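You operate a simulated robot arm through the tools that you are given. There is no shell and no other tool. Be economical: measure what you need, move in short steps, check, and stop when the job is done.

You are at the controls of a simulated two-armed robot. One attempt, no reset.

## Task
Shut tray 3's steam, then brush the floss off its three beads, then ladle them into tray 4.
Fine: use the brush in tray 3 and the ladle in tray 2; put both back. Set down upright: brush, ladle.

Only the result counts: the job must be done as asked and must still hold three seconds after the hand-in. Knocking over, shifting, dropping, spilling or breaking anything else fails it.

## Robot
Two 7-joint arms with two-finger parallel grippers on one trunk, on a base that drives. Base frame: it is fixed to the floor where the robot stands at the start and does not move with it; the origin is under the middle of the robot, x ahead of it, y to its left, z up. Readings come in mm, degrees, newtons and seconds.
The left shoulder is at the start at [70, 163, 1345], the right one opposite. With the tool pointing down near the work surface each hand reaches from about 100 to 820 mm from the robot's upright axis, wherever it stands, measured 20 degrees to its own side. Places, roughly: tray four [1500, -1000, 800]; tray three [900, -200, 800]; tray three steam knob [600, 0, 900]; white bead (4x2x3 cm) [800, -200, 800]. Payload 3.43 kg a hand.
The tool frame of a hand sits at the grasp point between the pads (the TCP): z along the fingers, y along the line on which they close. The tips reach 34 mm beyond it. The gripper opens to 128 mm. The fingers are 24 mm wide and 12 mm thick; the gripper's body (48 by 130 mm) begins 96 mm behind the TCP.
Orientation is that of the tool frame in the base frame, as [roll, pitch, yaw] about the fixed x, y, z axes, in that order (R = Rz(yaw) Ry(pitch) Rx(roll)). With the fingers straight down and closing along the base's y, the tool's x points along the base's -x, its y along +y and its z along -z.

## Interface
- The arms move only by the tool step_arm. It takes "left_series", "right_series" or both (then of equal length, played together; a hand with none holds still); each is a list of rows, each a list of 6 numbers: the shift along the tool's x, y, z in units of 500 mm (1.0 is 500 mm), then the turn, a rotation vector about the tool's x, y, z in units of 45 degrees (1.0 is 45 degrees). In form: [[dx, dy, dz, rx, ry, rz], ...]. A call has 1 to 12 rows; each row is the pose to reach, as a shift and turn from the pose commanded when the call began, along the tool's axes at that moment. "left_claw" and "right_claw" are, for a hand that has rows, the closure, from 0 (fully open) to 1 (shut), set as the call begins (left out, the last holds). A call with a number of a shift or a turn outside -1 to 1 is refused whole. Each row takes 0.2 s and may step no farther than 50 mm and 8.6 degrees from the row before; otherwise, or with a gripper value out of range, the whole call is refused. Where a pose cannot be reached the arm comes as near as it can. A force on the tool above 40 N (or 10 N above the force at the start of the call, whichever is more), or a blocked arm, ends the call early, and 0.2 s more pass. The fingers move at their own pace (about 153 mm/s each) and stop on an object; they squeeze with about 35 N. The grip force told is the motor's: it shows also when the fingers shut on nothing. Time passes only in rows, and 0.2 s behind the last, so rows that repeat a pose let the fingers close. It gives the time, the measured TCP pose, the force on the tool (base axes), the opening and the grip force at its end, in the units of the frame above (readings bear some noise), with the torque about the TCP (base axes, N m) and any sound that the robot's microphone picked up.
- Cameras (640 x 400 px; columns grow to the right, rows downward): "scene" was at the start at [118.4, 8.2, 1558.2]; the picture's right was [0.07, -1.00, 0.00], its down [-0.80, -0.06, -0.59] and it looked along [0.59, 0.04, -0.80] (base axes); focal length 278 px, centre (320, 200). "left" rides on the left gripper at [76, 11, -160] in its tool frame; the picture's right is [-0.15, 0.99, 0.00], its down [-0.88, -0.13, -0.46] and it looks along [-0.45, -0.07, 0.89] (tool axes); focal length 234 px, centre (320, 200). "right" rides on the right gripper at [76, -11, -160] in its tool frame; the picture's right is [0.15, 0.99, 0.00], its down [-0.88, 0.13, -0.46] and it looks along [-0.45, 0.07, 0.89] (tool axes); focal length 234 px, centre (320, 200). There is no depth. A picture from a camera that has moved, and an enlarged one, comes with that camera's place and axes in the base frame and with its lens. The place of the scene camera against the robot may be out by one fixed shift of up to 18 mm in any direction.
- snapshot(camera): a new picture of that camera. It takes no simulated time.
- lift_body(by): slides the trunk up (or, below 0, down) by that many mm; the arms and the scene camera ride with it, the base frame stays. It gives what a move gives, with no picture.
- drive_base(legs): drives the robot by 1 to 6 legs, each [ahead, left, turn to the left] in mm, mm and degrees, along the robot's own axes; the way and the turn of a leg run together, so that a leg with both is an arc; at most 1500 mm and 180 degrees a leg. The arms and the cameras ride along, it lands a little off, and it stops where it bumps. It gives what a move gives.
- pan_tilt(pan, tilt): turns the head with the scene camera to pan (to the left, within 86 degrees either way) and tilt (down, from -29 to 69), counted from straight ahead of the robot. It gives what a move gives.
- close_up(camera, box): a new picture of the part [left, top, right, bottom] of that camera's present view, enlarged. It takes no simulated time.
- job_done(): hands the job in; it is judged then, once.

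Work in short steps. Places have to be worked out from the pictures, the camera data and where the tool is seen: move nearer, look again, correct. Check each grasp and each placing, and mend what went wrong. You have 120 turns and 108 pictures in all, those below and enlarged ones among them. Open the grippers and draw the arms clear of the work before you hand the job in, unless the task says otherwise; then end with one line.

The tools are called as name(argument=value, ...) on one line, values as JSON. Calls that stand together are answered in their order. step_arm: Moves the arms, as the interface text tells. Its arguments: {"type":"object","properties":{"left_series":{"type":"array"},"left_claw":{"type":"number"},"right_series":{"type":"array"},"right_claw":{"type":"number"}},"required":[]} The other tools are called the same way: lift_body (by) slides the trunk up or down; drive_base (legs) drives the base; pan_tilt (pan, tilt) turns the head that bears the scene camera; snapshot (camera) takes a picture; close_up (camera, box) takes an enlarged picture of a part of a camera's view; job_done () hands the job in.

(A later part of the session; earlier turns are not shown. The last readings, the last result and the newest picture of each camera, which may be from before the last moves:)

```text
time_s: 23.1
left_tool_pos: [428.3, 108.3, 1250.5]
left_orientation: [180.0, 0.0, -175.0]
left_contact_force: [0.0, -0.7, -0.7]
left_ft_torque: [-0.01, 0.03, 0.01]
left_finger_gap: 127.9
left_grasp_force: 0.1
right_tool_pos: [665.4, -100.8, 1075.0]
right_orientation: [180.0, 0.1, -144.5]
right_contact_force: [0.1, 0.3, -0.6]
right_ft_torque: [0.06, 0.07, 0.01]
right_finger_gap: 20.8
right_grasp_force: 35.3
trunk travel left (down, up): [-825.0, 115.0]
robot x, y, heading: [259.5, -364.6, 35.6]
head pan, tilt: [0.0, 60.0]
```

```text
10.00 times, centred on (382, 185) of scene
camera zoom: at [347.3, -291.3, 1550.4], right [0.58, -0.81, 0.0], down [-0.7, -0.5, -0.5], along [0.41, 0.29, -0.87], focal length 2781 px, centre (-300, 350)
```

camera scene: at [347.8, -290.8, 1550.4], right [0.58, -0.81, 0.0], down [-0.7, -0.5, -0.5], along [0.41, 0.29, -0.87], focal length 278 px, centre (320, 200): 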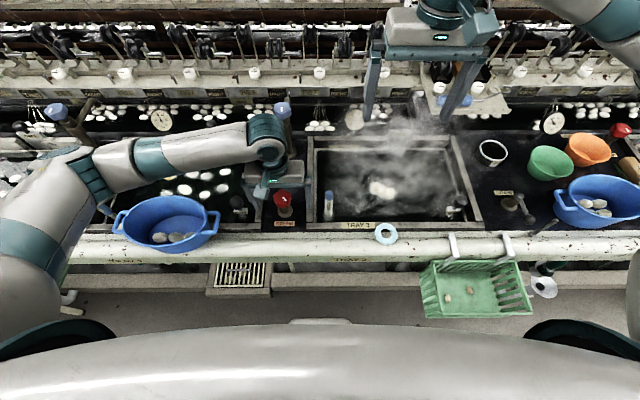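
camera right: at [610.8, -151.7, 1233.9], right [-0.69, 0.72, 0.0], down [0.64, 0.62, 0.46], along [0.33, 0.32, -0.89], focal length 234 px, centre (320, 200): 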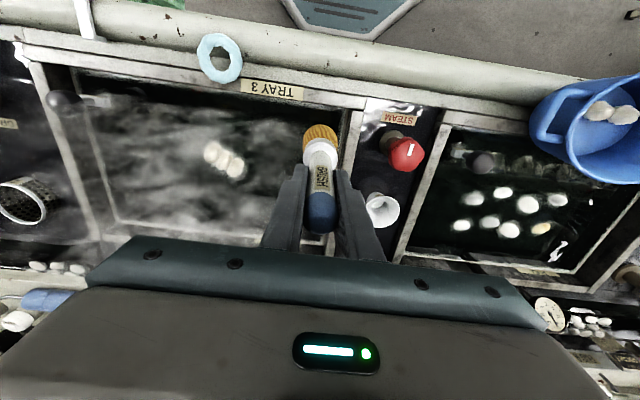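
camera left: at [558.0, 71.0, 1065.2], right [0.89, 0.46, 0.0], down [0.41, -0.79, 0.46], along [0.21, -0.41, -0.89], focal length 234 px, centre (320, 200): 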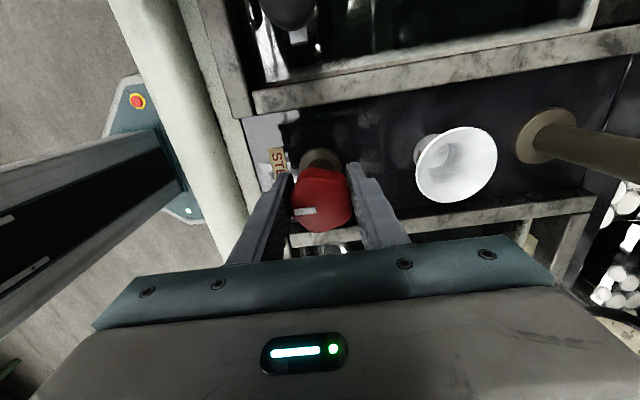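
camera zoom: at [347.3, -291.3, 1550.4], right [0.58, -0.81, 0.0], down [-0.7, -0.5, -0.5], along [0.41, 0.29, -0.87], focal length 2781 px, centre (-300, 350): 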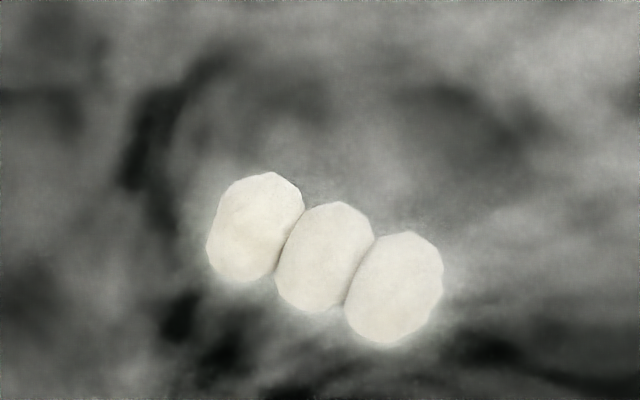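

The three beads lie side by side near (832, -209), (829, -186), (826, -164), z about 815. I carry the brush to hover above the middle one and check the height from the pictures.

step_arm(right_series=[[-0.03, -0.07, 0.03, 0, 0, 0], [-0.065, -0.14, 0.06, 0, 0, 0], [-0.1, -0.21, 0.09, 0, 0, 0], [-0.135, -0.27, 0.12, 0, 0, 0], [-0.167, -0.328, 0.14, 0, 0, 0]])

close_up(camera="scene", box=[280, 90, 480, 220])

snapshot(camera="right")

```text
time_s: 24.2
left_tool_pos: [429.6, 107.5, 1249.0]
left_orientation: [179.9, 0.0, -175.0]
left_contact_force: [0.2, -0.4, 0.5]
left_ft_torque: [0.04, 0.01, 0.0]
left_finger_gap: 127.9
left_grasp_force: 0.0
right_tool_pos: [829.8, -187.3, 1003.7]
right_orientation: [179.9, 0.0, -144.5]
right_contact_force: [0.3, -0.1, -1.8]
right_ft_torque: [0.08, 0.08, -0.02]
right_finger_gap: 20.7
right_grasp_force: 34.7
trunk travel left (down, up): [-825.0, 115.0]
robot x, y, heading: [256.1, -361.1, 35.5]
head pan, tilt: [0.0, 60.0]
```

```text
3.08 times, centred on (380, 155) of scene
camera zoom: at [348.6, -292.4, 1550.4], right [0.58, -0.81, 0.0], down [-0.7, -0.5, -0.5], along [0.41, 0.29, -0.87], focal length 856 px, centre (135, 338)
```

zoom: 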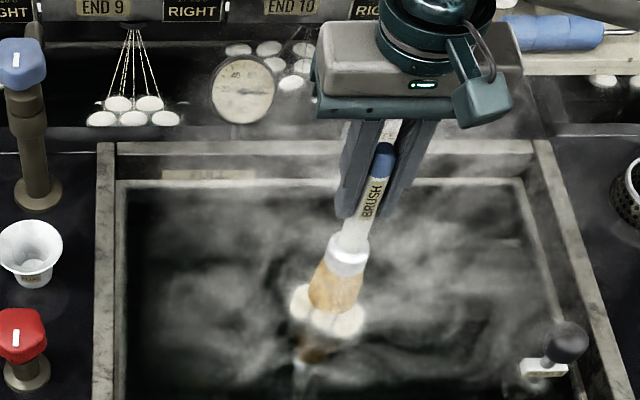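

```text
68 pictures are left
camera right: at [775.4, -238.7, 1163.1], right [-0.69, 0.72, 0.0], down [0.64, 0.62, 0.46], along [0.33, 0.32, -0.89], focal length 234 px, centre (320, 200)
```

right: 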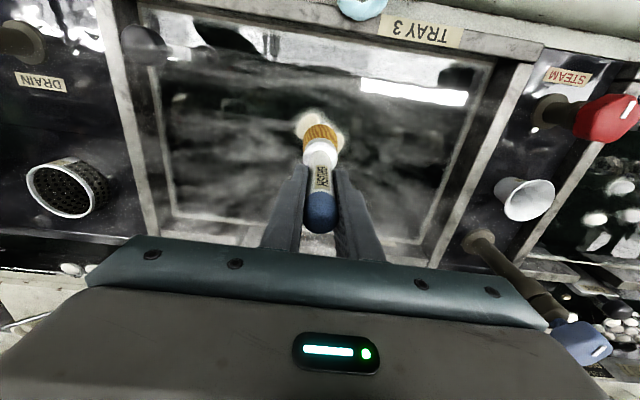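

The brush hovers about 40 mm above the beads, centred. I lower to nearly bead-top height and look.

step_arm(right_series=[[0, 0, 0.03, 0, 0, 0], [0, 0, 0.055, 0, 0, 0], [0, 0, 0.055, 0, 0, 0]])

close_up(camera="scene", box=[340, 135, 430, 205])

close_up(camera="right", box=[270, 80, 370, 160])

```text
time_s: 25.1
left_tool_pos: [428.7, 108.7, 1250.3]
left_orientation: [-179.9, 0.0, -175.0]
left_contact_force: [0.0, -0.6, -0.1]
left_ft_torque: [0.0, 0.01, -0.01]
left_finger_gap: 128.1
left_grasp_force: 0.1
right_tool_pos: [828.6, -185.9, 978.3]
right_orientation: [180.0, 0.0, -144.5]
right_contact_force: [0.2, 0.3, -0.3]
right_ft_torque: [0.03, 0.03, -0.01]
right_finger_gap: 21.1
right_grasp_force: 34.9
trunk travel left (down, up): [-825.0, 115.0]
robot x, y, heading: [258.4, -363.6, 35.4]
head pan, tilt: [0.0, 60.0]
```

```text
5.71 times, centred on (385, 170) of scene
camera zoom: at [347.3, -291.0, 1550.4], right [0.58, -0.81, 0.0], down [-0.7, -0.5, -0.5], along [0.41, 0.29, -0.87], focal length 1589 px, centre (-51, 371)
```

zoom: 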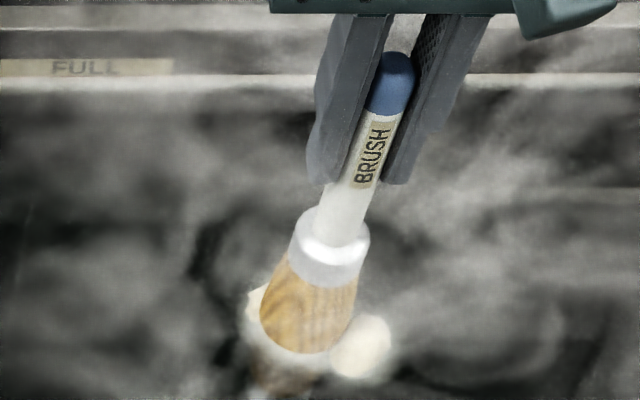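

```text
5.00 times, centred on (320, 120) of right
camera zoom: at [774.1, -237.4, 1136.7], right [-0.69, 0.72, 0.0], down [0.64, 0.62, 0.46], along [0.33, 0.32, -0.89], focal length 1171 px, centre (320, 600)
```

zoom: 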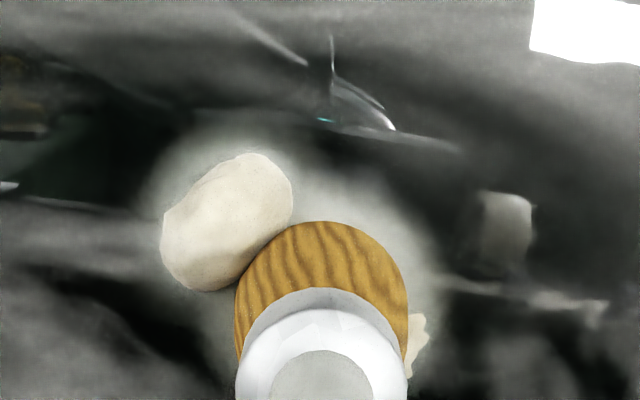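

The bristles are just above the beads. I lower 12 mm more and make gentle strokes along the row of beads.

step_arm(right_series=[[0, 0, 0.014, 0, 0, 0], [0, 0, 0.026, 0, 0, 0], [0.012, -0.022, 0.026, 0, 0, 0], [0.024, -0.044, 0.026, 0, 0, 0], [0.012, -0.022, 0.026, 0, 0, 0], [0, 0, 0.026, 0, 0, 0], [-0.012, 0.022, 0.026, 0, 0, 0], [-0.024, 0.044, 0.026, 0, 0, 0], [-0.012, 0.022, 0.026, 0, 0, 0], [0, 0, 0.026, 0, 0, 0]])

close_up(camera="right", box=[270, 80, 370, 160])

close_up(camera="scene", box=[340, 135, 430, 205])

```text
time_s: 27.2
left_tool_pos: [428.3, 107.7, 1249.6]
left_orientation: [180.0, 0.0, -175.0]
left_contact_force: [-0.2, -0.7, 0.8]
left_ft_torque: [0.01, -0.03, 0.0]
left_finger_gap: 127.9
left_grasp_force: 0.1
right_tool_pos: [828.8, -186.3, 964.7]
right_orientation: [179.9, 0.0, -144.4]
right_contact_force: [-0.5, 0.1, -1.3]
right_ft_torque: [0.1, 0.05, 0.0]
right_finger_gap: 20.7
right_grasp_force: 34.8
trunk travel left (down, up): [-825.0, 115.0]
robot x, y, heading: [257.3, -360.5, 35.6]
head pan, tilt: [0.0, 60.0]
```

```text
5.00 times, centred on (320, 120) of right
camera zoom: at [774.4, -238.0, 1123.7], right [-0.69, 0.72, 0.0], down [0.64, 0.62, 0.46], along [0.33, 0.32, -0.89], focal length 1171 px, centre (320, 600)
```

zoom: 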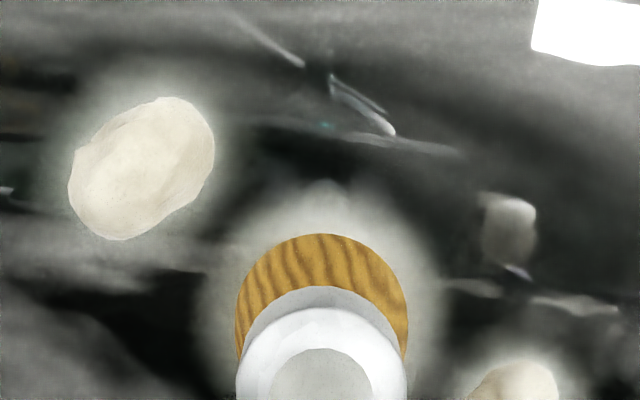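

```text
5.71 times, centred on (385, 170) of scene
camera zoom: at [347.9, -292.4, 1550.4], right [0.58, -0.81, 0.0], down [-0.7, -0.5, -0.5], along [0.41, 0.29, -0.87], focal length 1589 px, centre (-51, 371)
```

zoom: 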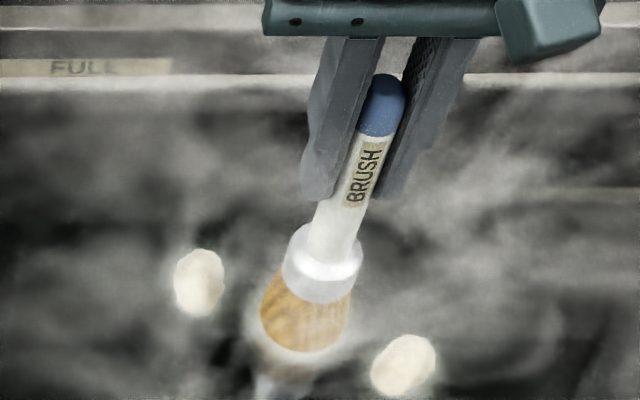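

The outer beads have floated apart. I lift the brush and move it aside to see what each bead looks like now.

step_arm(right_series=[[0, 0, -0.06, 0, 0, 0], [-0.05, 0.0, -0.12, 0, 0, 0], [-0.13, 0, -0.14, 0, 0, 0], [-0.2, 0, -0.14, 0, 0, 0]])

close_up(camera="scene", box=[340, 135, 430, 205])

close_up(camera="right", box=[240, 20, 400, 140])

```text
time_s: 28.2
left_tool_pos: [429.3, 110.2, 1249.2]
left_orientation: [-179.8, 0.0, -175.0]
left_contact_force: [0.0, -0.6, 0.2]
left_ft_torque: [-0.02, 0.0, 0.03]
left_finger_gap: 128.0
left_grasp_force: 0.0
right_tool_pos: [911.8, -125.9, 1036.2]
right_orientation: [-179.9, -0.1, -144.5]
right_contact_force: [-0.7, 0.5, -0.8]
right_ft_torque: [0.07, 0.05, 0.02]
right_finger_gap: 20.9
right_grasp_force: 35.3
trunk travel left (down, up): [-825.0, 115.0]
robot x, y, heading: [254.6, -361.2, 35.7]
head pan, tilt: [0.0, 60.0]
```

```text
5.71 times, centred on (385, 170) of scene
camera zoom: at [348.2, -290.5, 1550.3], right [0.58, -0.81, 0.0], down [-0.7, -0.5, -0.5], along [0.41, 0.29, -0.87], focal length 1589 px, centre (-51, 371)
```

zoom: 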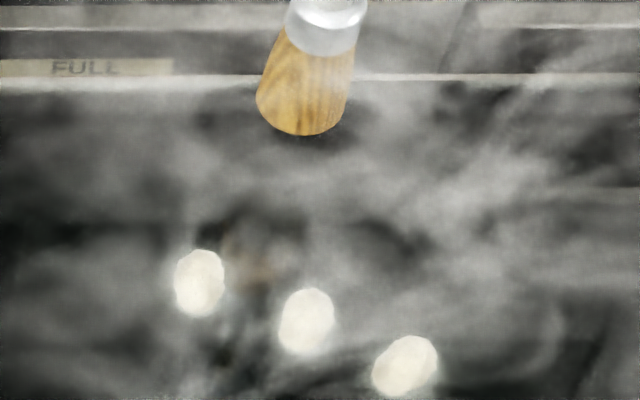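

```text
3.33 times, centred on (320, 80) of right
camera zoom: at [856.7, -177.4, 1194.0], right [-0.69, 0.72, 0.0], down [0.64, 0.62, 0.45], along [0.33, 0.32, -0.89], focal length 781 px, centre (320, 600)
```

zoom: 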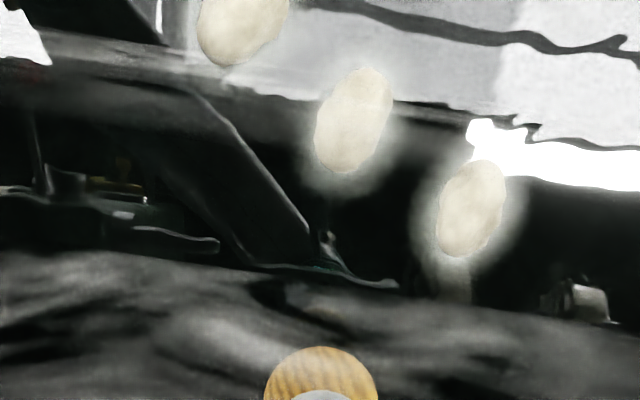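

The beads are separate now. I enlarge them strongly to judge whether floss remains.

close_up(camera="right", box=[280, 10, 380, 75])

close_up(camera="scene", box=[364, 176, 410, 206])

close_up(camera="scene", box=[150, 160, 230, 210])

```text
6.15 times, centred on (330, 42) of right
camera zoom: at [856.7, -177.4, 1194.0], right [-0.69, 0.72, 0.0], down [0.64, 0.62, 0.45], along [0.33, 0.32, -0.89], focal length 1441 px, centre (258, 1169)
```

zoom: 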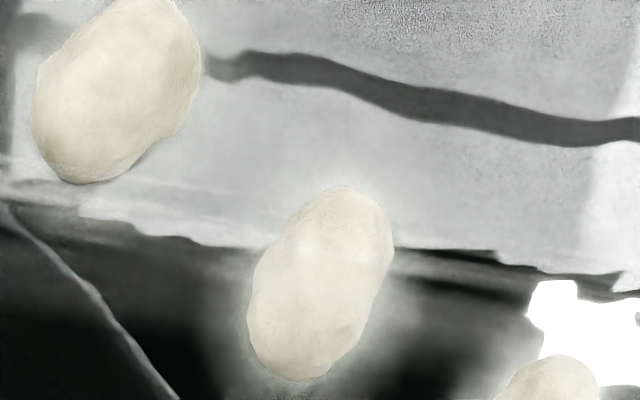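

```text
13.33 times, centred on (387, 191) of scene
camera zoom: at [348.2, -290.5, 1550.3], right [0.58, -0.81, 0.0], down [-0.7, -0.5, -0.5], along [0.41, 0.29, -0.87], focal length 3708 px, centre (-573, 320)
```

zoom: 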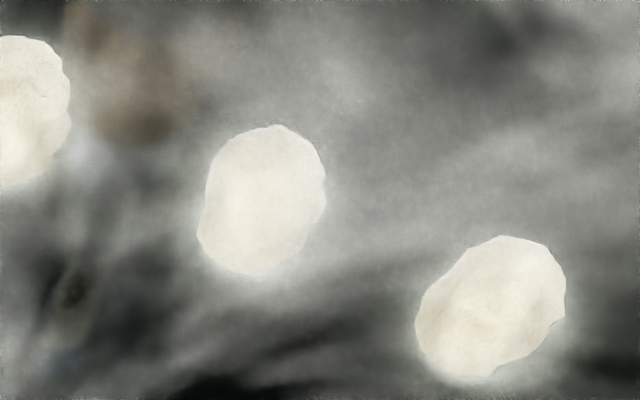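

```text
8.00 times, centred on (190, 185) of scene
camera zoom: at [348.2, -290.5, 1550.3], right [0.58, -0.81, 0.0], down [-0.7, -0.5, -0.5], along [0.41, 0.29, -0.87], focal length 2225 px, centre (1360, 320)
```

zoom: 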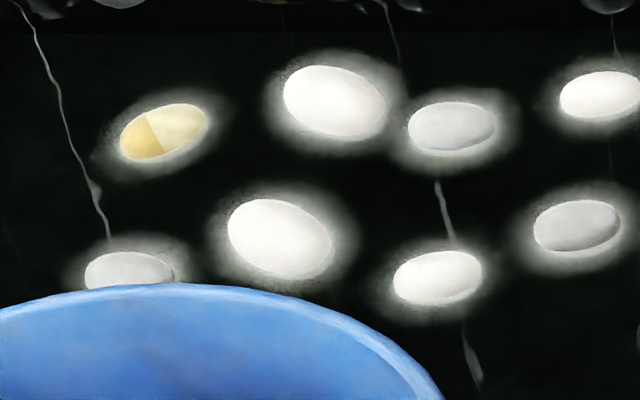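

Compared with tray 2's smooth beads, these are still lumpy with floss. I set the brush on the middle bead (about (828, -187)) and make small rounds on it with light pressure.

step_arm(right_series=[[0.08, -0.001, 0, 0, 0, 0], [0.16, -0.001, 0.05, 0, 0, 0], [0.207, -0.002, 0.11, 0, 0, 0], [0.207, -0.002, 0.136, 0, 0, 0], [0.231, -0.002, 0.136, 0, 0, 0], [0.207, 0.022, 0.136, 0, 0, 0], [0.183, -0.002, 0.136, 0, 0, 0], [0.207, -0.026, 0.136, 0, 0, 0], [0.231, -0.002, 0.136, 0, 0, 0], [0.207, 0.022, 0.136, 0, 0, 0], [0.183, -0.002, 0.136, 0, 0, 0], [0.207, -0.026, 0.136, 0, 0, 0]])

close_up(camera="scene", box=[340, 135, 430, 205])

```text
time_s: 30.9
left_tool_pos: [428.5, 107.1, 1250.1]
left_orientation: [180.0, 0.0, -174.9]
left_contact_force: [0.2, 0.2, -0.2]
left_ft_torque: [0.02, 0.01, 0.01]
left_finger_gap: 128.0
left_grasp_force: 0.0
right_tool_pos: [834.0, -199.7, 967.7]
right_orientation: [179.9, 0.0, -144.6]
right_contact_force: [-0.6, -0.1, -1.3]
right_ft_torque: [-0.03, 0.0, -0.03]
right_finger_gap: 20.9
right_grasp_force: 34.5
trunk travel left (down, up): [-825.0, 115.0]
robot x, y, heading: [258.7, -365.7, 35.5]
head pan, tilt: [0.0, 60.0]
```

```text
5.71 times, centred on (385, 170) of scene
camera zoom: at [347.4, -292.6, 1550.5], right [0.58, -0.81, 0.0], down [-0.7, -0.5, -0.5], along [0.41, 0.29, -0.87], focal length 1589 px, centre (-51, 371)
```

zoom: 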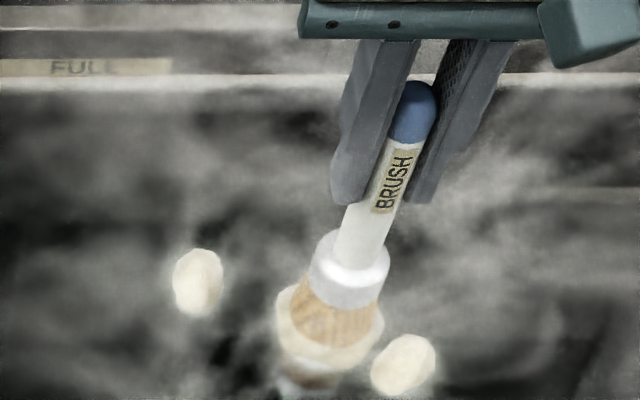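

The bristles now carry a collar of white floss, so rounds work. I lift and do the same on the right-hand bead near (832, -243).

step_arm(right_series=[[0, 0, -0.07, 0, 0, 0], [0.054, -0.068, -0.07, 0, 0, 0], [0.054, -0.068, 0, 0, 0, 0], [0.078, -0.068, 0, 0, 0, 0], [0.054, -0.044, 0, 0, 0, 0], [0.03, -0.068, 0, 0, 0, 0], [0.054, -0.092, 0, 0, 0, 0], [0.078, -0.068, 0, 0, 0, 0], [0.054, -0.044, 0, 0, 0, 0], [0.03, -0.068, 0, 0, 0, 0], [0.054, -0.092, 0, 0, 0, 0], [0.054, -0.068, -0.08, 0, 0, 0]])

close_up(camera="scene", box=[340, 135, 430, 205])

close_up(camera="right", box=[240, 40, 440, 160])

```text
time_s: 33.5
left_tool_pos: [428.4, 107.8, 1250.0]
left_orientation: [-179.9, 0.0, -175.1]
left_contact_force: [0.6, -0.3, 1.0]
left_ft_torque: [-0.04, -0.03, -0.02]
left_finger_gap: 128.0
left_grasp_force: 0.0
right_tool_pos: [830.1, -239.9, 1007.2]
right_orientation: [180.0, -0.1, -144.5]
right_contact_force: [0.0, 0.9, -1.3]
right_ft_torque: [0.13, 0.06, -0.04]
right_finger_gap: 20.6
right_grasp_force: 35.0
trunk travel left (down, up): [-825.0, 115.0]
robot x, y, heading: [258.0, -359.8, 35.6]
head pan, tilt: [0.0, 60.0]
```

```text
5.71 times, centred on (385, 170) of scene
camera zoom: at [346.9, -289.3, 1550.3], right [0.58, -0.81, 0.0], down [-0.7, -0.5, -0.5], along [0.41, 0.29, -0.87], focal length 1589 px, centre (-51, 371)
```

zoom: 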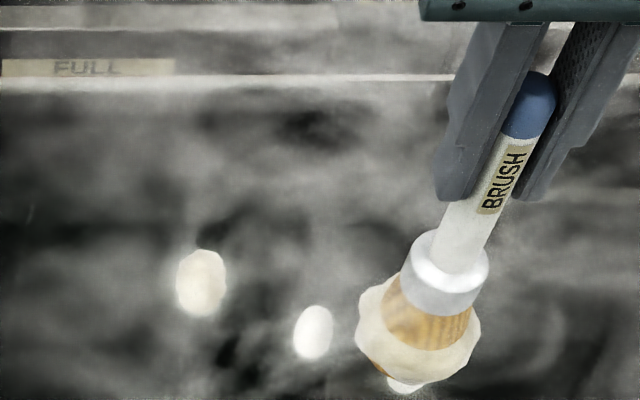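

```text
3.20 times, centred on (340, 100) of right
camera zoom: at [775.9, -291.7, 1165.8], right [-0.69, 0.72, 0.0], down [0.64, 0.62, 0.45], along [0.33, 0.32, -0.89], focal length 749 px, centre (256, 520)
```

zoom: 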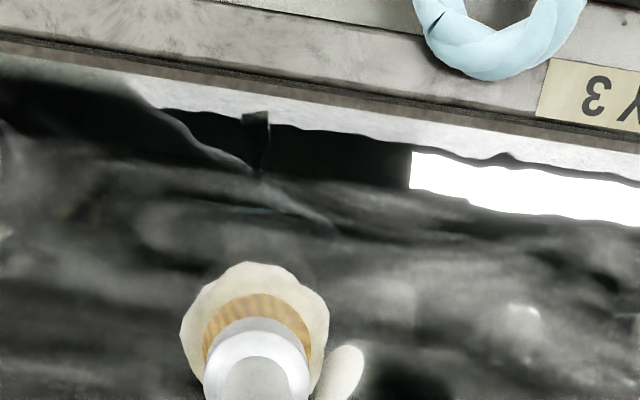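

The middle bead is now smooth and white, and the collar has grown. I do the left bead near (814, -127).

step_arm(right_series=[[-0.035, 0.07, -0.02, 0, 0, 0], [-0.07, 0.14, -0.02, 0, 0, 0], [-0.105, 0.202, 0.0, 0, 0, 0], [-0.105, 0.202, 0.078, 0, 0, 0], [-0.081, 0.202, 0.078, 0, 0, 0], [-0.105, 0.226, 0.078, 0, 0, 0], [-0.129, 0.202, 0.078, 0, 0, 0], [-0.105, 0.178, 0.078, 0, 0, 0], [-0.081, 0.202, 0.078, 0, 0, 0], [-0.105, 0.226, 0.078, 0, 0, 0], [-0.129, 0.202, 0.078, 0, 0, 0], [-0.105, 0.178, 0.078, 0, 0, 0]])

step_arm(right_series=[[0, 0, -0.08, 0, 0, 0], [-0.05, 0.06, -0.12, 0, 0, 0], [-0.13, 0.1, -0.12, 0, 0, 0]])

close_up(camera="scene", box=[330, 125, 430, 205])

snapshot(camera="right")

```text
time_s: 36.0
left_tool_pos: [429.5, 106.7, 1249.4]
left_orientation: [180.0, 0.0, -175.0]
left_contact_force: [-0.4, 0.1, -0.3]
left_ft_torque: [0.06, -0.03, 0.0]
left_finger_gap: 128.2
left_grasp_force: 0.1
right_tool_pos: [822.8, -140.5, 967.6]
right_orientation: [-179.9, 0.0, -144.6]
right_contact_force: [0.6, 0.6, -1.9]
right_ft_torque: [-0.08, -0.08, 0.01]
right_finger_gap: 20.6
right_grasp_force: 34.6
trunk travel left (down, up): [-825.0, 115.0]
robot x, y, heading: [260.8, -359.7, 35.5]
head pan, tilt: [0.0, 60.0]
```

```text
time_s: 36.9
left_tool_pos: [429.4, 111.3, 1247.9]
left_orientation: [180.0, 0.0, -175.0]
left_contact_force: [-0.2, 0.4, -1.0]
left_ft_torque: [-0.04, 0.02, -0.02]
left_finger_gap: 127.9
left_grasp_force: 0.0
right_tool_pos: [847.8, -59.3, 1026.1]
right_orientation: [-179.9, -0.1, -144.6]
right_contact_force: [-0.1, 0.9, -1.3]
right_ft_torque: [-0.11, -0.05, 0.01]
right_finger_gap: 21.0
right_grasp_force: 35.4
trunk travel left (down, up): [-825.0, 115.0]
robot x, y, heading: [258.4, -363.0, 35.4]
head pan, tilt: [0.0, 60.0]
```

```text
5.00 times, centred on (380, 165) of scene
camera zoom: at [348.5, -288.2, 1550.1], right [0.58, -0.81, 0.0], down [-0.71, -0.5, -0.5], along [0.41, 0.29, -0.87], focal length 1391 px, centre (20, 375)
```

zoom: 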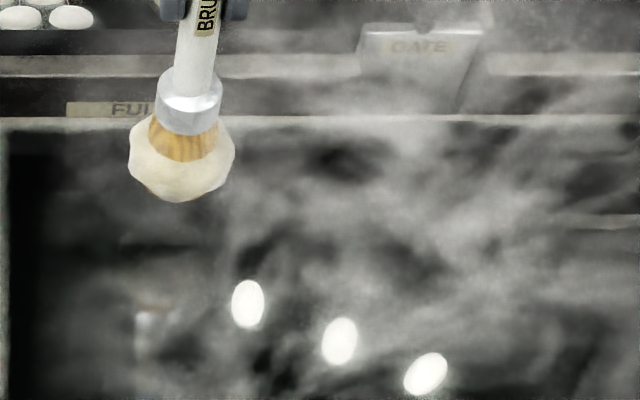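

```text
54 pictures are left
camera right: at [792.2, -109.8, 1185.6], right [-0.69, 0.72, 0.0], down [0.64, 0.62, 0.45], along [0.33, 0.31, -0.89], focal length 234 px, centre (320, 200)
```

right: 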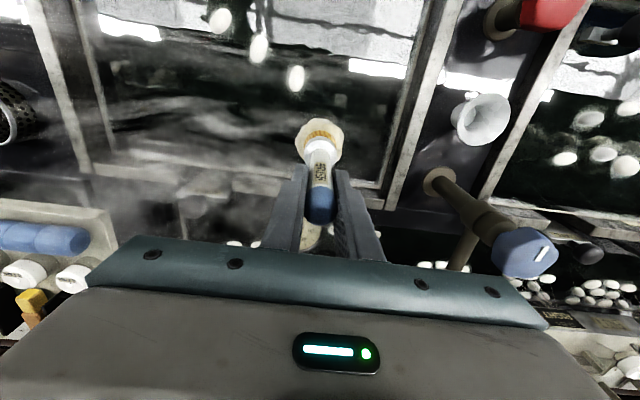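

All three beads are now smooth and white. I carry the brush back to above its home spot (665, -100).

step_arm(right_series=[[0.08, 0.03, -0.03, 0, 0, 0], [0.16, 0.06, -0.05, 0, 0, 0], [0.24, 0.1, -0.05, 0, 0, 0], [0.3, 0.126, -0.05, 0, 0, 0], [0.344, 0.146, -0.05, 0, 0, 0], [0.344, 0.146, -0.05, 0, 0, 0]])

```text
time_s: 38.2
left_tool_pos: [429.7, 107.1, 1249.1]
left_orientation: [180.0, 0.0, -175.0]
left_contact_force: [0.6, 0.0, 0.2]
left_ft_torque: [0.02, 0.02, 0.02]
left_finger_gap: 127.8
left_grasp_force: 0.1
right_tool_pos: [663.6, -100.4, 1053.3]
right_orientation: [-180.0, 0.1, -144.5]
right_contact_force: [0.0, -0.4, -0.6]
right_ft_torque: [0.06, 0.01, 0.01]
right_finger_gap: 20.5
right_grasp_force: 34.4
trunk travel left (down, up): [-825.0, 115.0]
robot x, y, heading: [259.0, -361.3, 35.5]
head pan, tilt: [0.0, 60.0]
```

On target within 1.5 mm. I lower to the height at which it was taken.

step_arm(right_series=[[-0.001, 0, 0.09, 0, 0, 0], [-0.002, 0.0, 0.18, 0, 0, 0], [-0.002, 0.0, 0.25, 0, 0, 0], [-0.002, 0.0, 0.29, 0, 0, 0], [-0.002, 0.0, 0.308, 0, 0, 0], [-0.002, 0.0, 0.316, 0, 0, 0]])

close_up(camera="scene", box=[260, 100, 420, 220])

snapshot(camera="right")

```text
time_s: 39.6
left_tool_pos: [427.5, 107.8, 1250.7]
left_orientation: [-179.9, 0.1, -175.0]
left_contact_force: [0.7, 0.9, 0.5]
left_ft_torque: [-0.01, 0.02, -0.01]
left_finger_gap: 128.0
left_grasp_force: 0.1
right_tool_pos: [665.2, -100.6, 895.9]
right_orientation: [179.8, 0.2, -144.5]
right_contact_force: [3.3, -3.7, 33.9]
right_ft_torque: [-0.87, -0.73, -0.15]
right_finger_gap: 21.1
right_grasp_force: 34.4
trunk travel left (down, up): [-825.0, 115.0]
robot x, y, heading: [257.3, -363.2, 35.6]
head pan, tilt: [0.0, 60.0]
```

```text
3.33 times, centred on (340, 160) of scene
camera zoom: at [346.2, -292.4, 1550.8], right [0.58, -0.81, 0.0], down [-0.7, -0.5, -0.5], along [0.41, 0.29, -0.87], focal length 927 px, centre (253, 333)
```

zoom: 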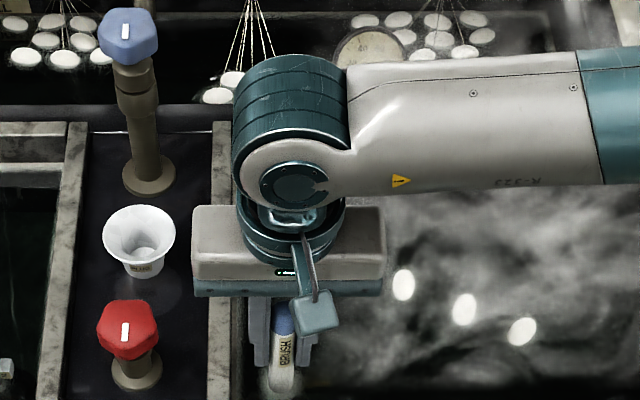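

```text
52 pictures are left
camera right: at [609.7, -152.4, 1055.2], right [-0.69, 0.72, 0.0], down [0.64, 0.62, 0.46], along [0.33, 0.32, -0.89], focal length 234 px, centre (320, 200)
```

right: 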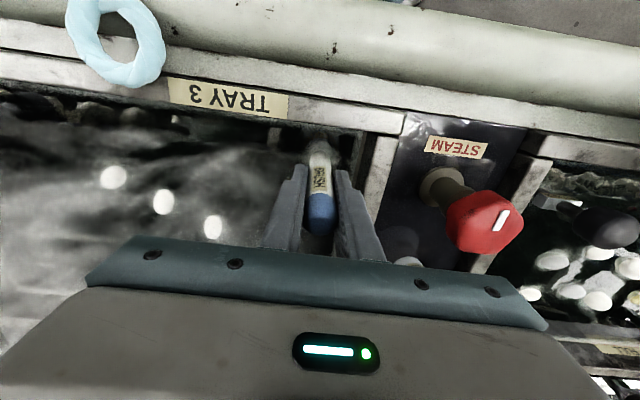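

It is pressing on the floor with 34 N, so it stands. I ease up 2 mm, open half and lift away straight up.

step_arm(right_series=[[0, 0, -0.004, 0, 0, 0], [0, 0, -0.004, 0, 0, 0]])

step_arm(right_series=[[0, 0, 0, 0, 0, 0], [0, 0, 0, 0, 0, 0], [0, 0, 0, 0, 0, 0], [0, 0, -0.05, 0, 0, 0], [0, 0, -0.13, 0, 0, 0], [0, 0, -0.22, 0, 0, 0], [0, 0, -0.31, 0, 0, 0]], right_claw=0.45)

snapshot(camera="right")

```text
time_s: 40.2
left_tool_pos: [429.0, 108.5, 1250.9]
left_orientation: [180.0, 0.0, -174.9]
left_contact_force: [-0.8, 1.1, -0.4]
left_ft_torque: [0.01, 0.02, -0.01]
left_finger_gap: 128.2
left_grasp_force: 0.2
right_tool_pos: [664.4, -101.5, 896.8]
right_orientation: [180.0, 0.0, -144.5]
right_contact_force: [2.4, 1.8, 7.3]
right_ft_torque: [0.07, -0.56, -0.01]
right_finger_gap: 20.5
right_grasp_force: 35.4
trunk travel left (down, up): [-825.0, 115.0]
robot x, y, heading: [256.4, -363.2, 35.6]
head pan, tilt: [0.0, 60.0]
```

```text
time_s: 41.9
left_tool_pos: [429.3, 108.1, 1248.9]
left_orientation: [180.0, 0.0, -175.0]
left_contact_force: [-0.6, 0.5, 0.4]
left_ft_torque: [0.03, -0.01, 0.04]
left_finger_gap: 127.9
left_grasp_force: 0.1
right_tool_pos: [664.2, -100.9, 1053.1]
right_orientation: [-180.0, 0.1, -144.5]
right_contact_force: [0.3, 0.1, -0.5]
right_ft_torque: [0.0, -0.02, 0.02]
right_finger_gap: 70.7
right_grasp_force: 0.1
trunk travel left (down, up): [-825.0, 115.0]
robot x, y, heading: [260.2, -358.4, 35.6]
head pan, tilt: [0.0, 60.0]
```

```text
51 pictures are left
camera right: at [609.4, -151.5, 1211.1], right [-0.69, 0.72, 0.0], down [0.64, 0.62, 0.46], along [0.33, 0.32, -0.89], focal length 234 px, centre (320, 200)
```

right: 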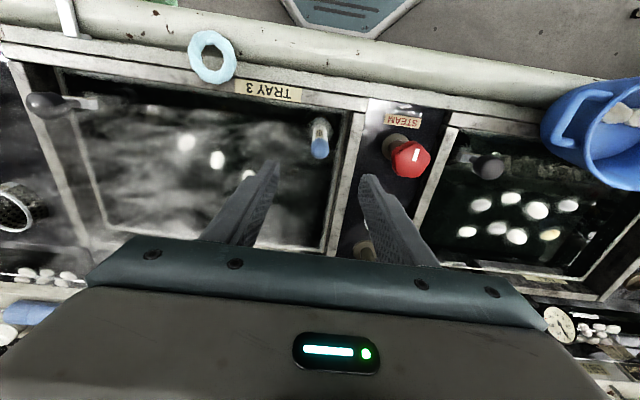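

The brush stands upright at home. Next the ladle: I raise and draw in the right arm, then drive back left about 440 mm so the left hand can reach tray 2's front left corner.

step_arm(right_series=[[0, 0, -0.09, 0, 0, 0], [0, 0, -0.18, 0, 0, 0], [0.05, -0.05, -0.25, 0, 0, 0], [0.1, -0.1, -0.3, 0, 0, 0], [0.15, -0.16, -0.34, 0, 0, 0], [0.15, -0.25, -0.34, 0, 0, 0]])

drive_base(legs=[[0, 440, 0]])

snapshot(camera="scene")

snapshot(camera="left")

```text
time_s: 43.2
left_tool_pos: [431.5, 104.6, 1249.7]
left_orientation: [-180.0, 0.0, -175.0]
left_contact_force: [-0.1, 0.0, 0.0]
left_ft_torque: [0.02, 0.04, -0.03]
left_finger_gap: 128.0
left_grasp_force: 0.0
right_tool_pos: [677.7, -248.4, 1222.1]
right_orientation: [179.9, 0.0, -144.5]
right_contact_force: [0.5, -0.7, 0.7]
right_ft_torque: [0.03, 0.02, -0.03]
right_finger_gap: 70.5
right_grasp_force: 0.0
trunk travel left (down, up): [-825.0, 115.0]
robot x, y, heading: [258.8, -363.9, 35.5]
head pan, tilt: [0.0, 60.0]
```

```text
time_s: 45.9
left_tool_pos: [173.9, 464.5, 1250.3]
left_orientation: [180.0, 0.0, -175.0]
left_contact_force: [0.3, -0.3, 0.2]
left_ft_torque: [0.04, -0.02, -0.02]
left_finger_gap: 127.9
left_grasp_force: 0.0
right_tool_pos: [421.4, 110.6, 1222.0]
right_orientation: [179.9, 0.0, -144.4]
right_contact_force: [-0.1, -0.1, 0.3]
right_ft_torque: [0.02, -0.01, 0.03]
right_finger_gap: 70.6
right_grasp_force: 0.1
trunk travel left (down, up): [-825.0, 115.0]
robot x, y, heading: [5.2, -5.7, 35.5]
head pan, tilt: [0.0, 60.0]
```

```text
50 pictures are left
camera scene: at [92.8, 64.9, 1550.4], right [0.58, -0.81, 0.0], down [-0.7, -0.5, -0.5], along [0.41, 0.29, -0.87], focal length 278 px, centre (320, 200)
```

scene: 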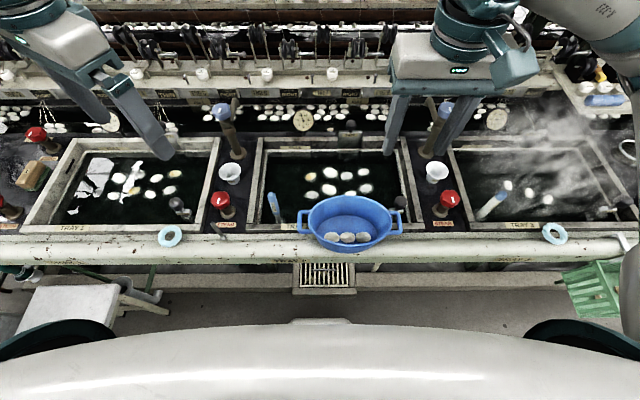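

```text
49 pictures are left
camera left: at [97.5, 469.9, 1411.2], right [0.06, 1.0, 0.0], down [0.89, -0.05, 0.46], along [0.45, -0.03, -0.89], focal length 234 px, centre (320, 200)
```

left: 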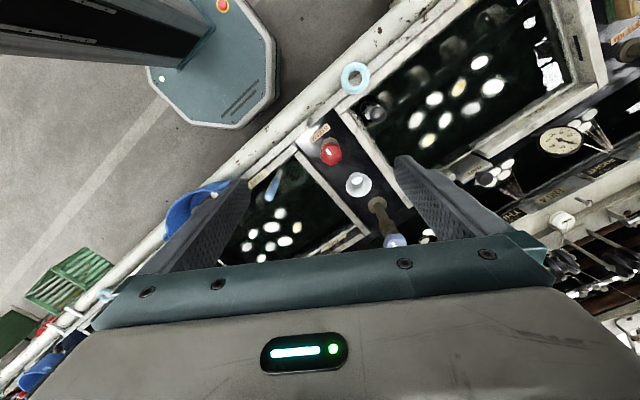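

The ladle's handle top triangulates to about (298, 353, 995) and stands nearly vertical. I move the left hand above it, aligned with the row, and look.

step_arm(left_series=[[-0.046, -0.049, 0.04, 0, 0, -0.14], [-0.092, -0.098, 0.08, 0, 0, -0.28], [-0.138, -0.147, 0.12, 0, 0, -0.42], [-0.184, -0.196, 0.17, 0, 0, -0.56], [-0.228, -0.244, 0.21, 0, 0, -0.678]], left_claw=0.4)

snapshot(camera="left")

```text
time_s: 47.1
left_tool_pos: [300.5, 353.7, 1144.1]
left_orientation: [180.0, 0.0, -144.2]
left_contact_force: [0.8, 0.1, 0.1]
left_ft_torque: [0.01, 0.01, -0.01]
left_finger_gap: 76.8
left_grasp_force: 0.0
right_tool_pos: [422.2, 112.2, 1221.3]
right_orientation: [-180.0, -0.2, -144.4]
right_contact_force: [-0.2, -0.2, 0.3]
right_ft_torque: [-0.02, 0.01, -0.01]
right_finger_gap: 70.5
right_grasp_force: 0.0
trunk travel left (down, up): [-825.0, 115.0]
robot x, y, heading: [2.4, -8.2, 35.4]
head pan, tilt: [0.0, 60.0]
```

```text
48 pictures are left
camera left: at [232.0, 319.5, 1306.0], right [-0.46, 0.89, 0.0], down [0.79, 0.41, 0.46], along [0.4, 0.21, -0.89], focal length 234 px, centre (320, 200)
```

left: 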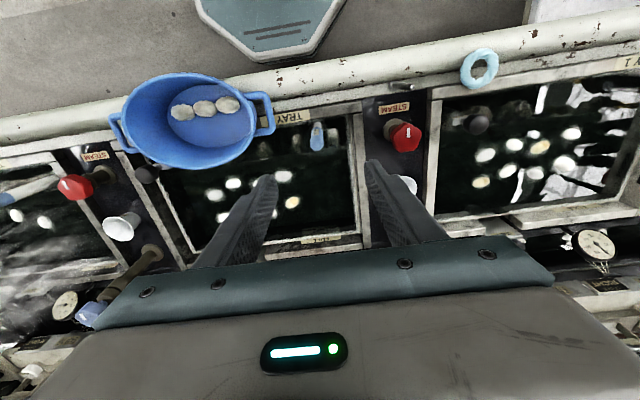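

The ladle top is confirmed near (298, 350, 1000). I lower to just above gripping height and check.

step_arm(left_series=[[0.008, -0.003, 0.09, 0, 0, 0], [0.008, -0.003, 0.18, 0, 0, 0], [0.008, -0.003, 0.25, 0, 0, 0]])

snapshot(camera="left")

```text
time_s: 47.9
left_tool_pos: [294.6, 350.6, 1019.3]
left_orientation: [180.0, 0.0, -144.5]
left_contact_force: [-1.0, 0.1, 1.3]
left_ft_torque: [0.01, -0.01, 0.02]
left_finger_gap: 76.8
left_grasp_force: 0.0
right_tool_pos: [419.9, 112.3, 1222.4]
right_orientation: [180.0, 0.0, -144.5]
right_contact_force: [0.6, 0.6, -0.1]
right_ft_torque: [-0.02, 0.0, -0.03]
right_finger_gap: 70.4
right_grasp_force: 0.0
trunk travel left (down, up): [-825.0, 115.0]
robot x, y, heading: [1.1, -4.1, 35.6]
head pan, tilt: [0.0, 60.0]
```

```text
47 pictures are left
camera left: at [227.3, 317.1, 1180.4], right [-0.46, 0.89, 0.0], down [0.79, 0.41, 0.46], along [0.41, 0.21, -0.89], focal length 234 px, centre (320, 200)
```

left: 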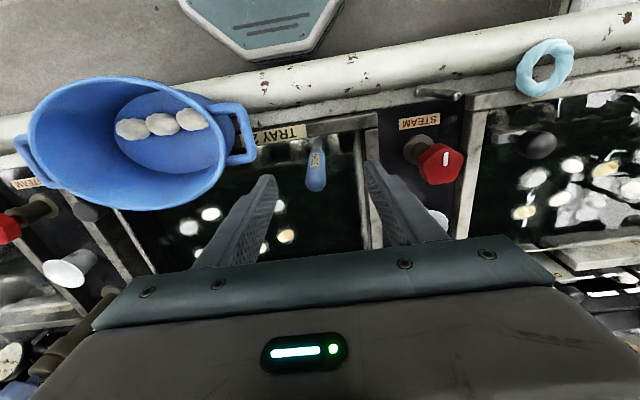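

The handle is between the fingers. I go down 50 mm and close on it.

step_arm(left_series=[[-0.003, -0.005, 0.05, 0, 0, 0], [-0.003, -0.005, 0.1, 0, 0, 0]])

step_arm(left_series=[[0, 0, 0, 0, 0, 0], [0, 0, 0, 0, 0, 0], [0, 0, 0, 0, 0, 0]], left_claw=1)

snapshot(camera="left")

close_up(camera="scene", box=[200, 100, 420, 260])

```text
time_s: 48.5
left_tool_pos: [298.6, 350.7, 968.8]
left_orientation: [-179.9, 0.0, -144.5]
left_contact_force: [-0.1, -0.5, 0.2]
left_ft_torque: [-0.01, -0.01, 0.02]
left_finger_gap: 77.0
left_grasp_force: 0.0
right_tool_pos: [420.5, 110.5, 1222.7]
right_orientation: [-180.0, 0.0, -144.5]
right_contact_force: [0.0, 0.1, 0.3]
right_ft_torque: [0.01, 0.0, -0.01]
right_finger_gap: 70.3
right_grasp_force: 0.1
trunk travel left (down, up): [-825.0, 115.0]
robot x, y, heading: [1.1, -7.8, 35.6]
head pan, tilt: [0.0, 60.0]
```

```text
time_s: 49.3
left_tool_pos: [299.2, 350.0, 969.3]
left_orientation: [-180.0, 0.0, -144.5]
left_contact_force: [0.3, 0.1, 0.2]
left_ft_torque: [-0.02, 0.07, -0.01]
left_finger_gap: 18.5
left_grasp_force: 35.5
right_tool_pos: [420.5, 112.2, 1222.5]
right_orientation: [-179.9, 0.0, -144.5]
right_contact_force: [-0.3, -0.3, 0.4]
right_ft_torque: [-0.03, 0.02, -0.02]
right_finger_gap: 70.6
right_grasp_force: 0.0
trunk travel left (down, up): [-825.0, 115.0]
robot x, y, heading: [5.9, -4.7, 35.8]
head pan, tilt: [0.0, 60.0]
```

```text
46 pictures are left
camera left: at [230.9, 315.3, 1130.8], right [-0.46, 0.89, 0.0], down [0.79, 0.41, 0.46], along [0.41, 0.21, -0.89], focal length 234 px, centre (320, 200)
```

left: 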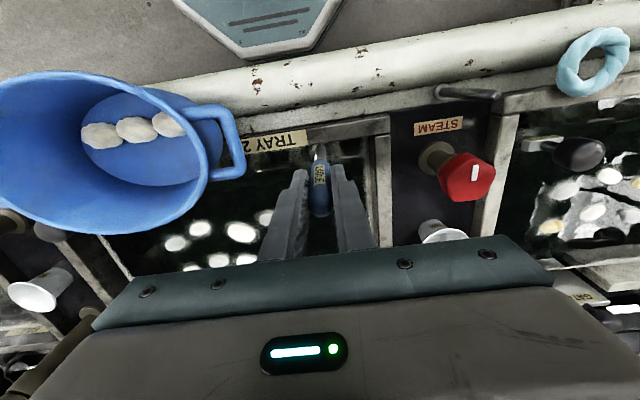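

```text
2.50 times, centred on (310, 180) of scene
camera zoom: at [92.3, 65.8, 1550.4], right [0.58, -0.81, 0.0], down [-0.7, -0.5, -0.5], along [0.41, 0.29, -0.87], focal length 695 px, centre (345, 250)
```

zoom: 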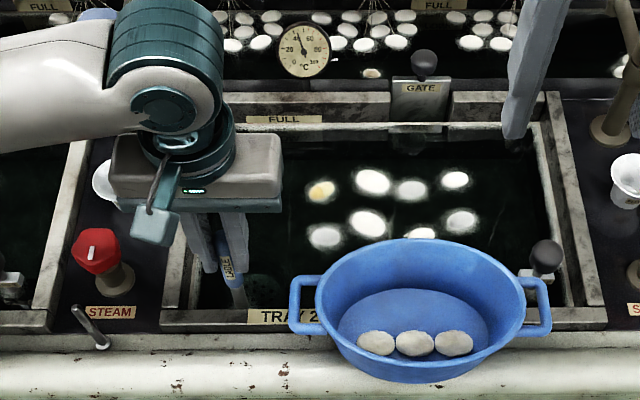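

The ladle is gripped (18.5 mm); home pose TCP (299, 350, 969). Its perforated bowl lies behind the shaft. I lift straight up, slowly at first.

step_arm(left_series=[[0, 0, -0.02, 0, 0, 0], [0, 0, -0.05, 0, 0, 0], [0, 0, -0.1, 0, 0, 0], [0, 0, -0.15, 0, 0, 0], [0, 0, -0.2, 0, 0, 0], [0, 0, -0.26, 0, 0, 0], [0, 0, -0.34, 0, 0, 0], [0, 0, -0.42, 0, 0, 0]])

snapshot(camera="scene")

snapshot(camera="left")

```text
time_s: 51.1
left_tool_pos: [297.2, 349.3, 1180.5]
left_orientation: [180.0, 0.0, -144.4]
left_contact_force: [-0.6, 0.0, -1.7]
left_ft_torque: [-0.02, 0.06, 0.03]
left_finger_gap: 18.4
left_grasp_force: 34.8
right_tool_pos: [420.9, 110.0, 1222.8]
right_orientation: [-180.0, 0.0, -144.5]
right_contact_force: [-0.2, -0.4, -0.6]
right_ft_torque: [0.01, 0.02, 0.0]
right_finger_gap: 70.5
right_grasp_force: 0.1
trunk travel left (down, up): [-825.0, 115.0]
robot x, y, heading: [2.3, -4.2, 35.4]
head pan, tilt: [0.0, 60.0]
```

```text
44 pictures are left
camera scene: at [92.0, 65.2, 1550.3], right [0.58, -0.81, 0.0], down [-0.7, -0.5, -0.5], along [0.41, 0.29, -0.87], focal length 278 px, centre (320, 200)
```

scene: 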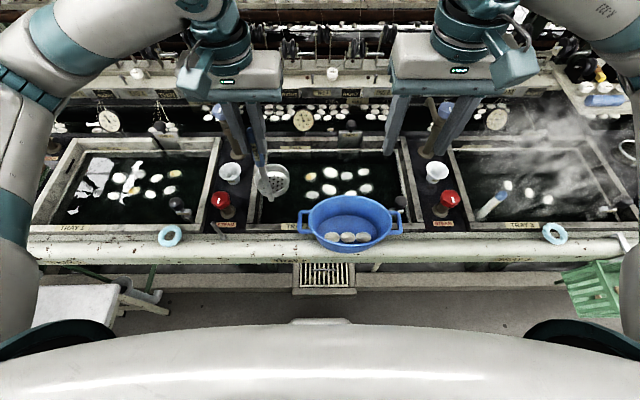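

```text
43 pictures are left
camera left: at [228.9, 314.9, 1341.2], right [-0.46, 0.89, 0.0], down [0.79, 0.41, 0.46], along [0.41, 0.21, -0.89], focal length 234 px, centre (320, 200)
```

left: 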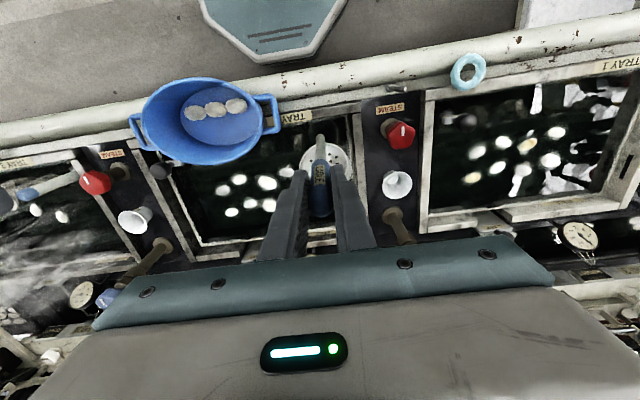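

The ladle is out cleanly. I enlarge it for the bowl's geometry.

close_up(camera="scene", box=[220, 120, 320, 210])

close_up(camera="left", box=[270, 120, 370, 200])

```text
4.44 times, centred on (270, 165) of scene
camera zoom: at [92.0, 65.2, 1550.3], right [0.58, -0.81, 0.0], down [-0.7, -0.5, -0.5], along [0.41, 0.29, -0.87], focal length 1236 px, centre (542, 356)
```

zoom: 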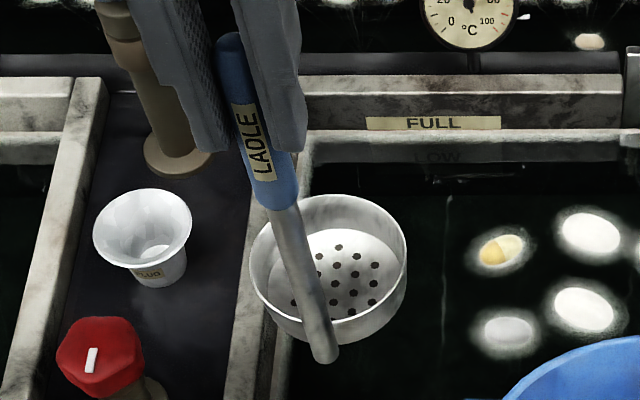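

```text
5.00 times, centred on (320, 160) of left
camera zoom: at [228.9, 314.9, 1341.2], right [-0.46, 0.89, 0.0], down [0.79, 0.41, 0.46], along [0.41, 0.21, -0.89], focal length 1171 px, centre (320, 400)
```

zoom: 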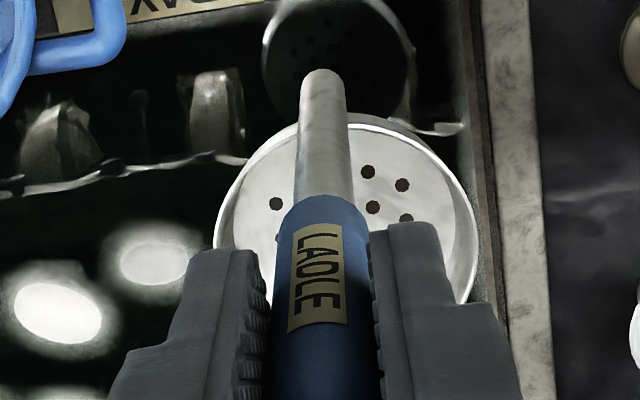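

The ladle is a flat cup about 87 mm across, with the shaft on its near rim and its bottom about 216 mm below the TCP. I raise and draw it in, then drive right to tray 3.

step_arm(left_series=[[0, 0, -0.08, 0, 0, 0], [0.05, 0, -0.16, 0, 0, 0], [0.12, 0, -0.22, 0, 0, 0], [0.2, 0, -0.24, 0, 0, 0]])

drive_base(legs=[[0, -560, 0]])

snapshot(camera="scene")

```text
time_s: 52.1
left_tool_pos: [214.8, 290.5, 1300.2]
left_orientation: [-180.0, 0.0, -144.4]
left_contact_force: [0.3, 0.1, -1.2]
left_ft_torque: [0.0, 0.05, -0.02]
left_finger_gap: 18.0
left_grasp_force: 34.5
right_tool_pos: [420.2, 110.8, 1221.4]
right_orientation: [179.9, 0.0, -144.4]
right_contact_force: [-0.1, -0.3, 0.6]
right_ft_torque: [0.01, -0.02, -0.01]
right_finger_gap: 70.4
right_grasp_force: 0.0
trunk travel left (down, up): [-825.0, 115.0]
robot x, y, heading: [-1.7, -5.1, 35.5]
head pan, tilt: [0.0, 60.0]
```

```text
time_s: 55.3
left_tool_pos: [540.7, -161.0, 1299.0]
left_orientation: [-179.9, 0.0, -144.6]
left_contact_force: [0.5, 1.0, -0.9]
left_ft_torque: [-0.06, -0.01, -0.02]
left_finger_gap: 18.1
left_grasp_force: 35.2
right_tool_pos: [743.8, -341.9, 1223.3]
right_orientation: [180.0, 0.1, -144.5]
right_contact_force: [0.1, 0.4, 0.0]
right_ft_torque: [-0.03, -0.01, 0.01]
right_finger_gap: 70.4
right_grasp_force: 0.1
trunk travel left (down, up): [-825.0, 115.0]
robot x, y, heading: [328.0, -455.5, 35.5]
head pan, tilt: [0.0, 60.0]
```

```text
40 pictures are left
camera scene: at [415.6, -386.8, 1550.4], right [0.58, -0.81, 0.0], down [-0.7, -0.5, -0.5], along [0.41, 0.29, -0.87], focal length 278 px, centre (320, 200)
```

scene: 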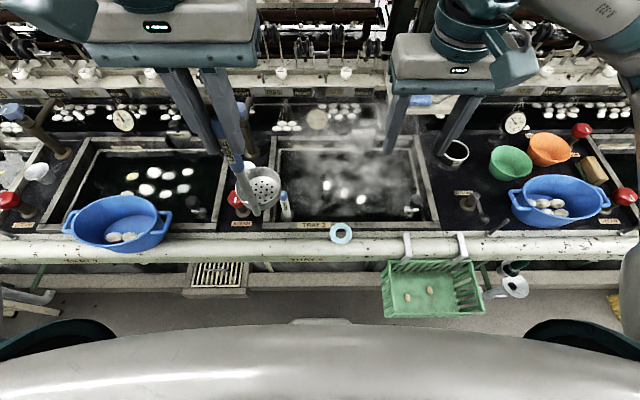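

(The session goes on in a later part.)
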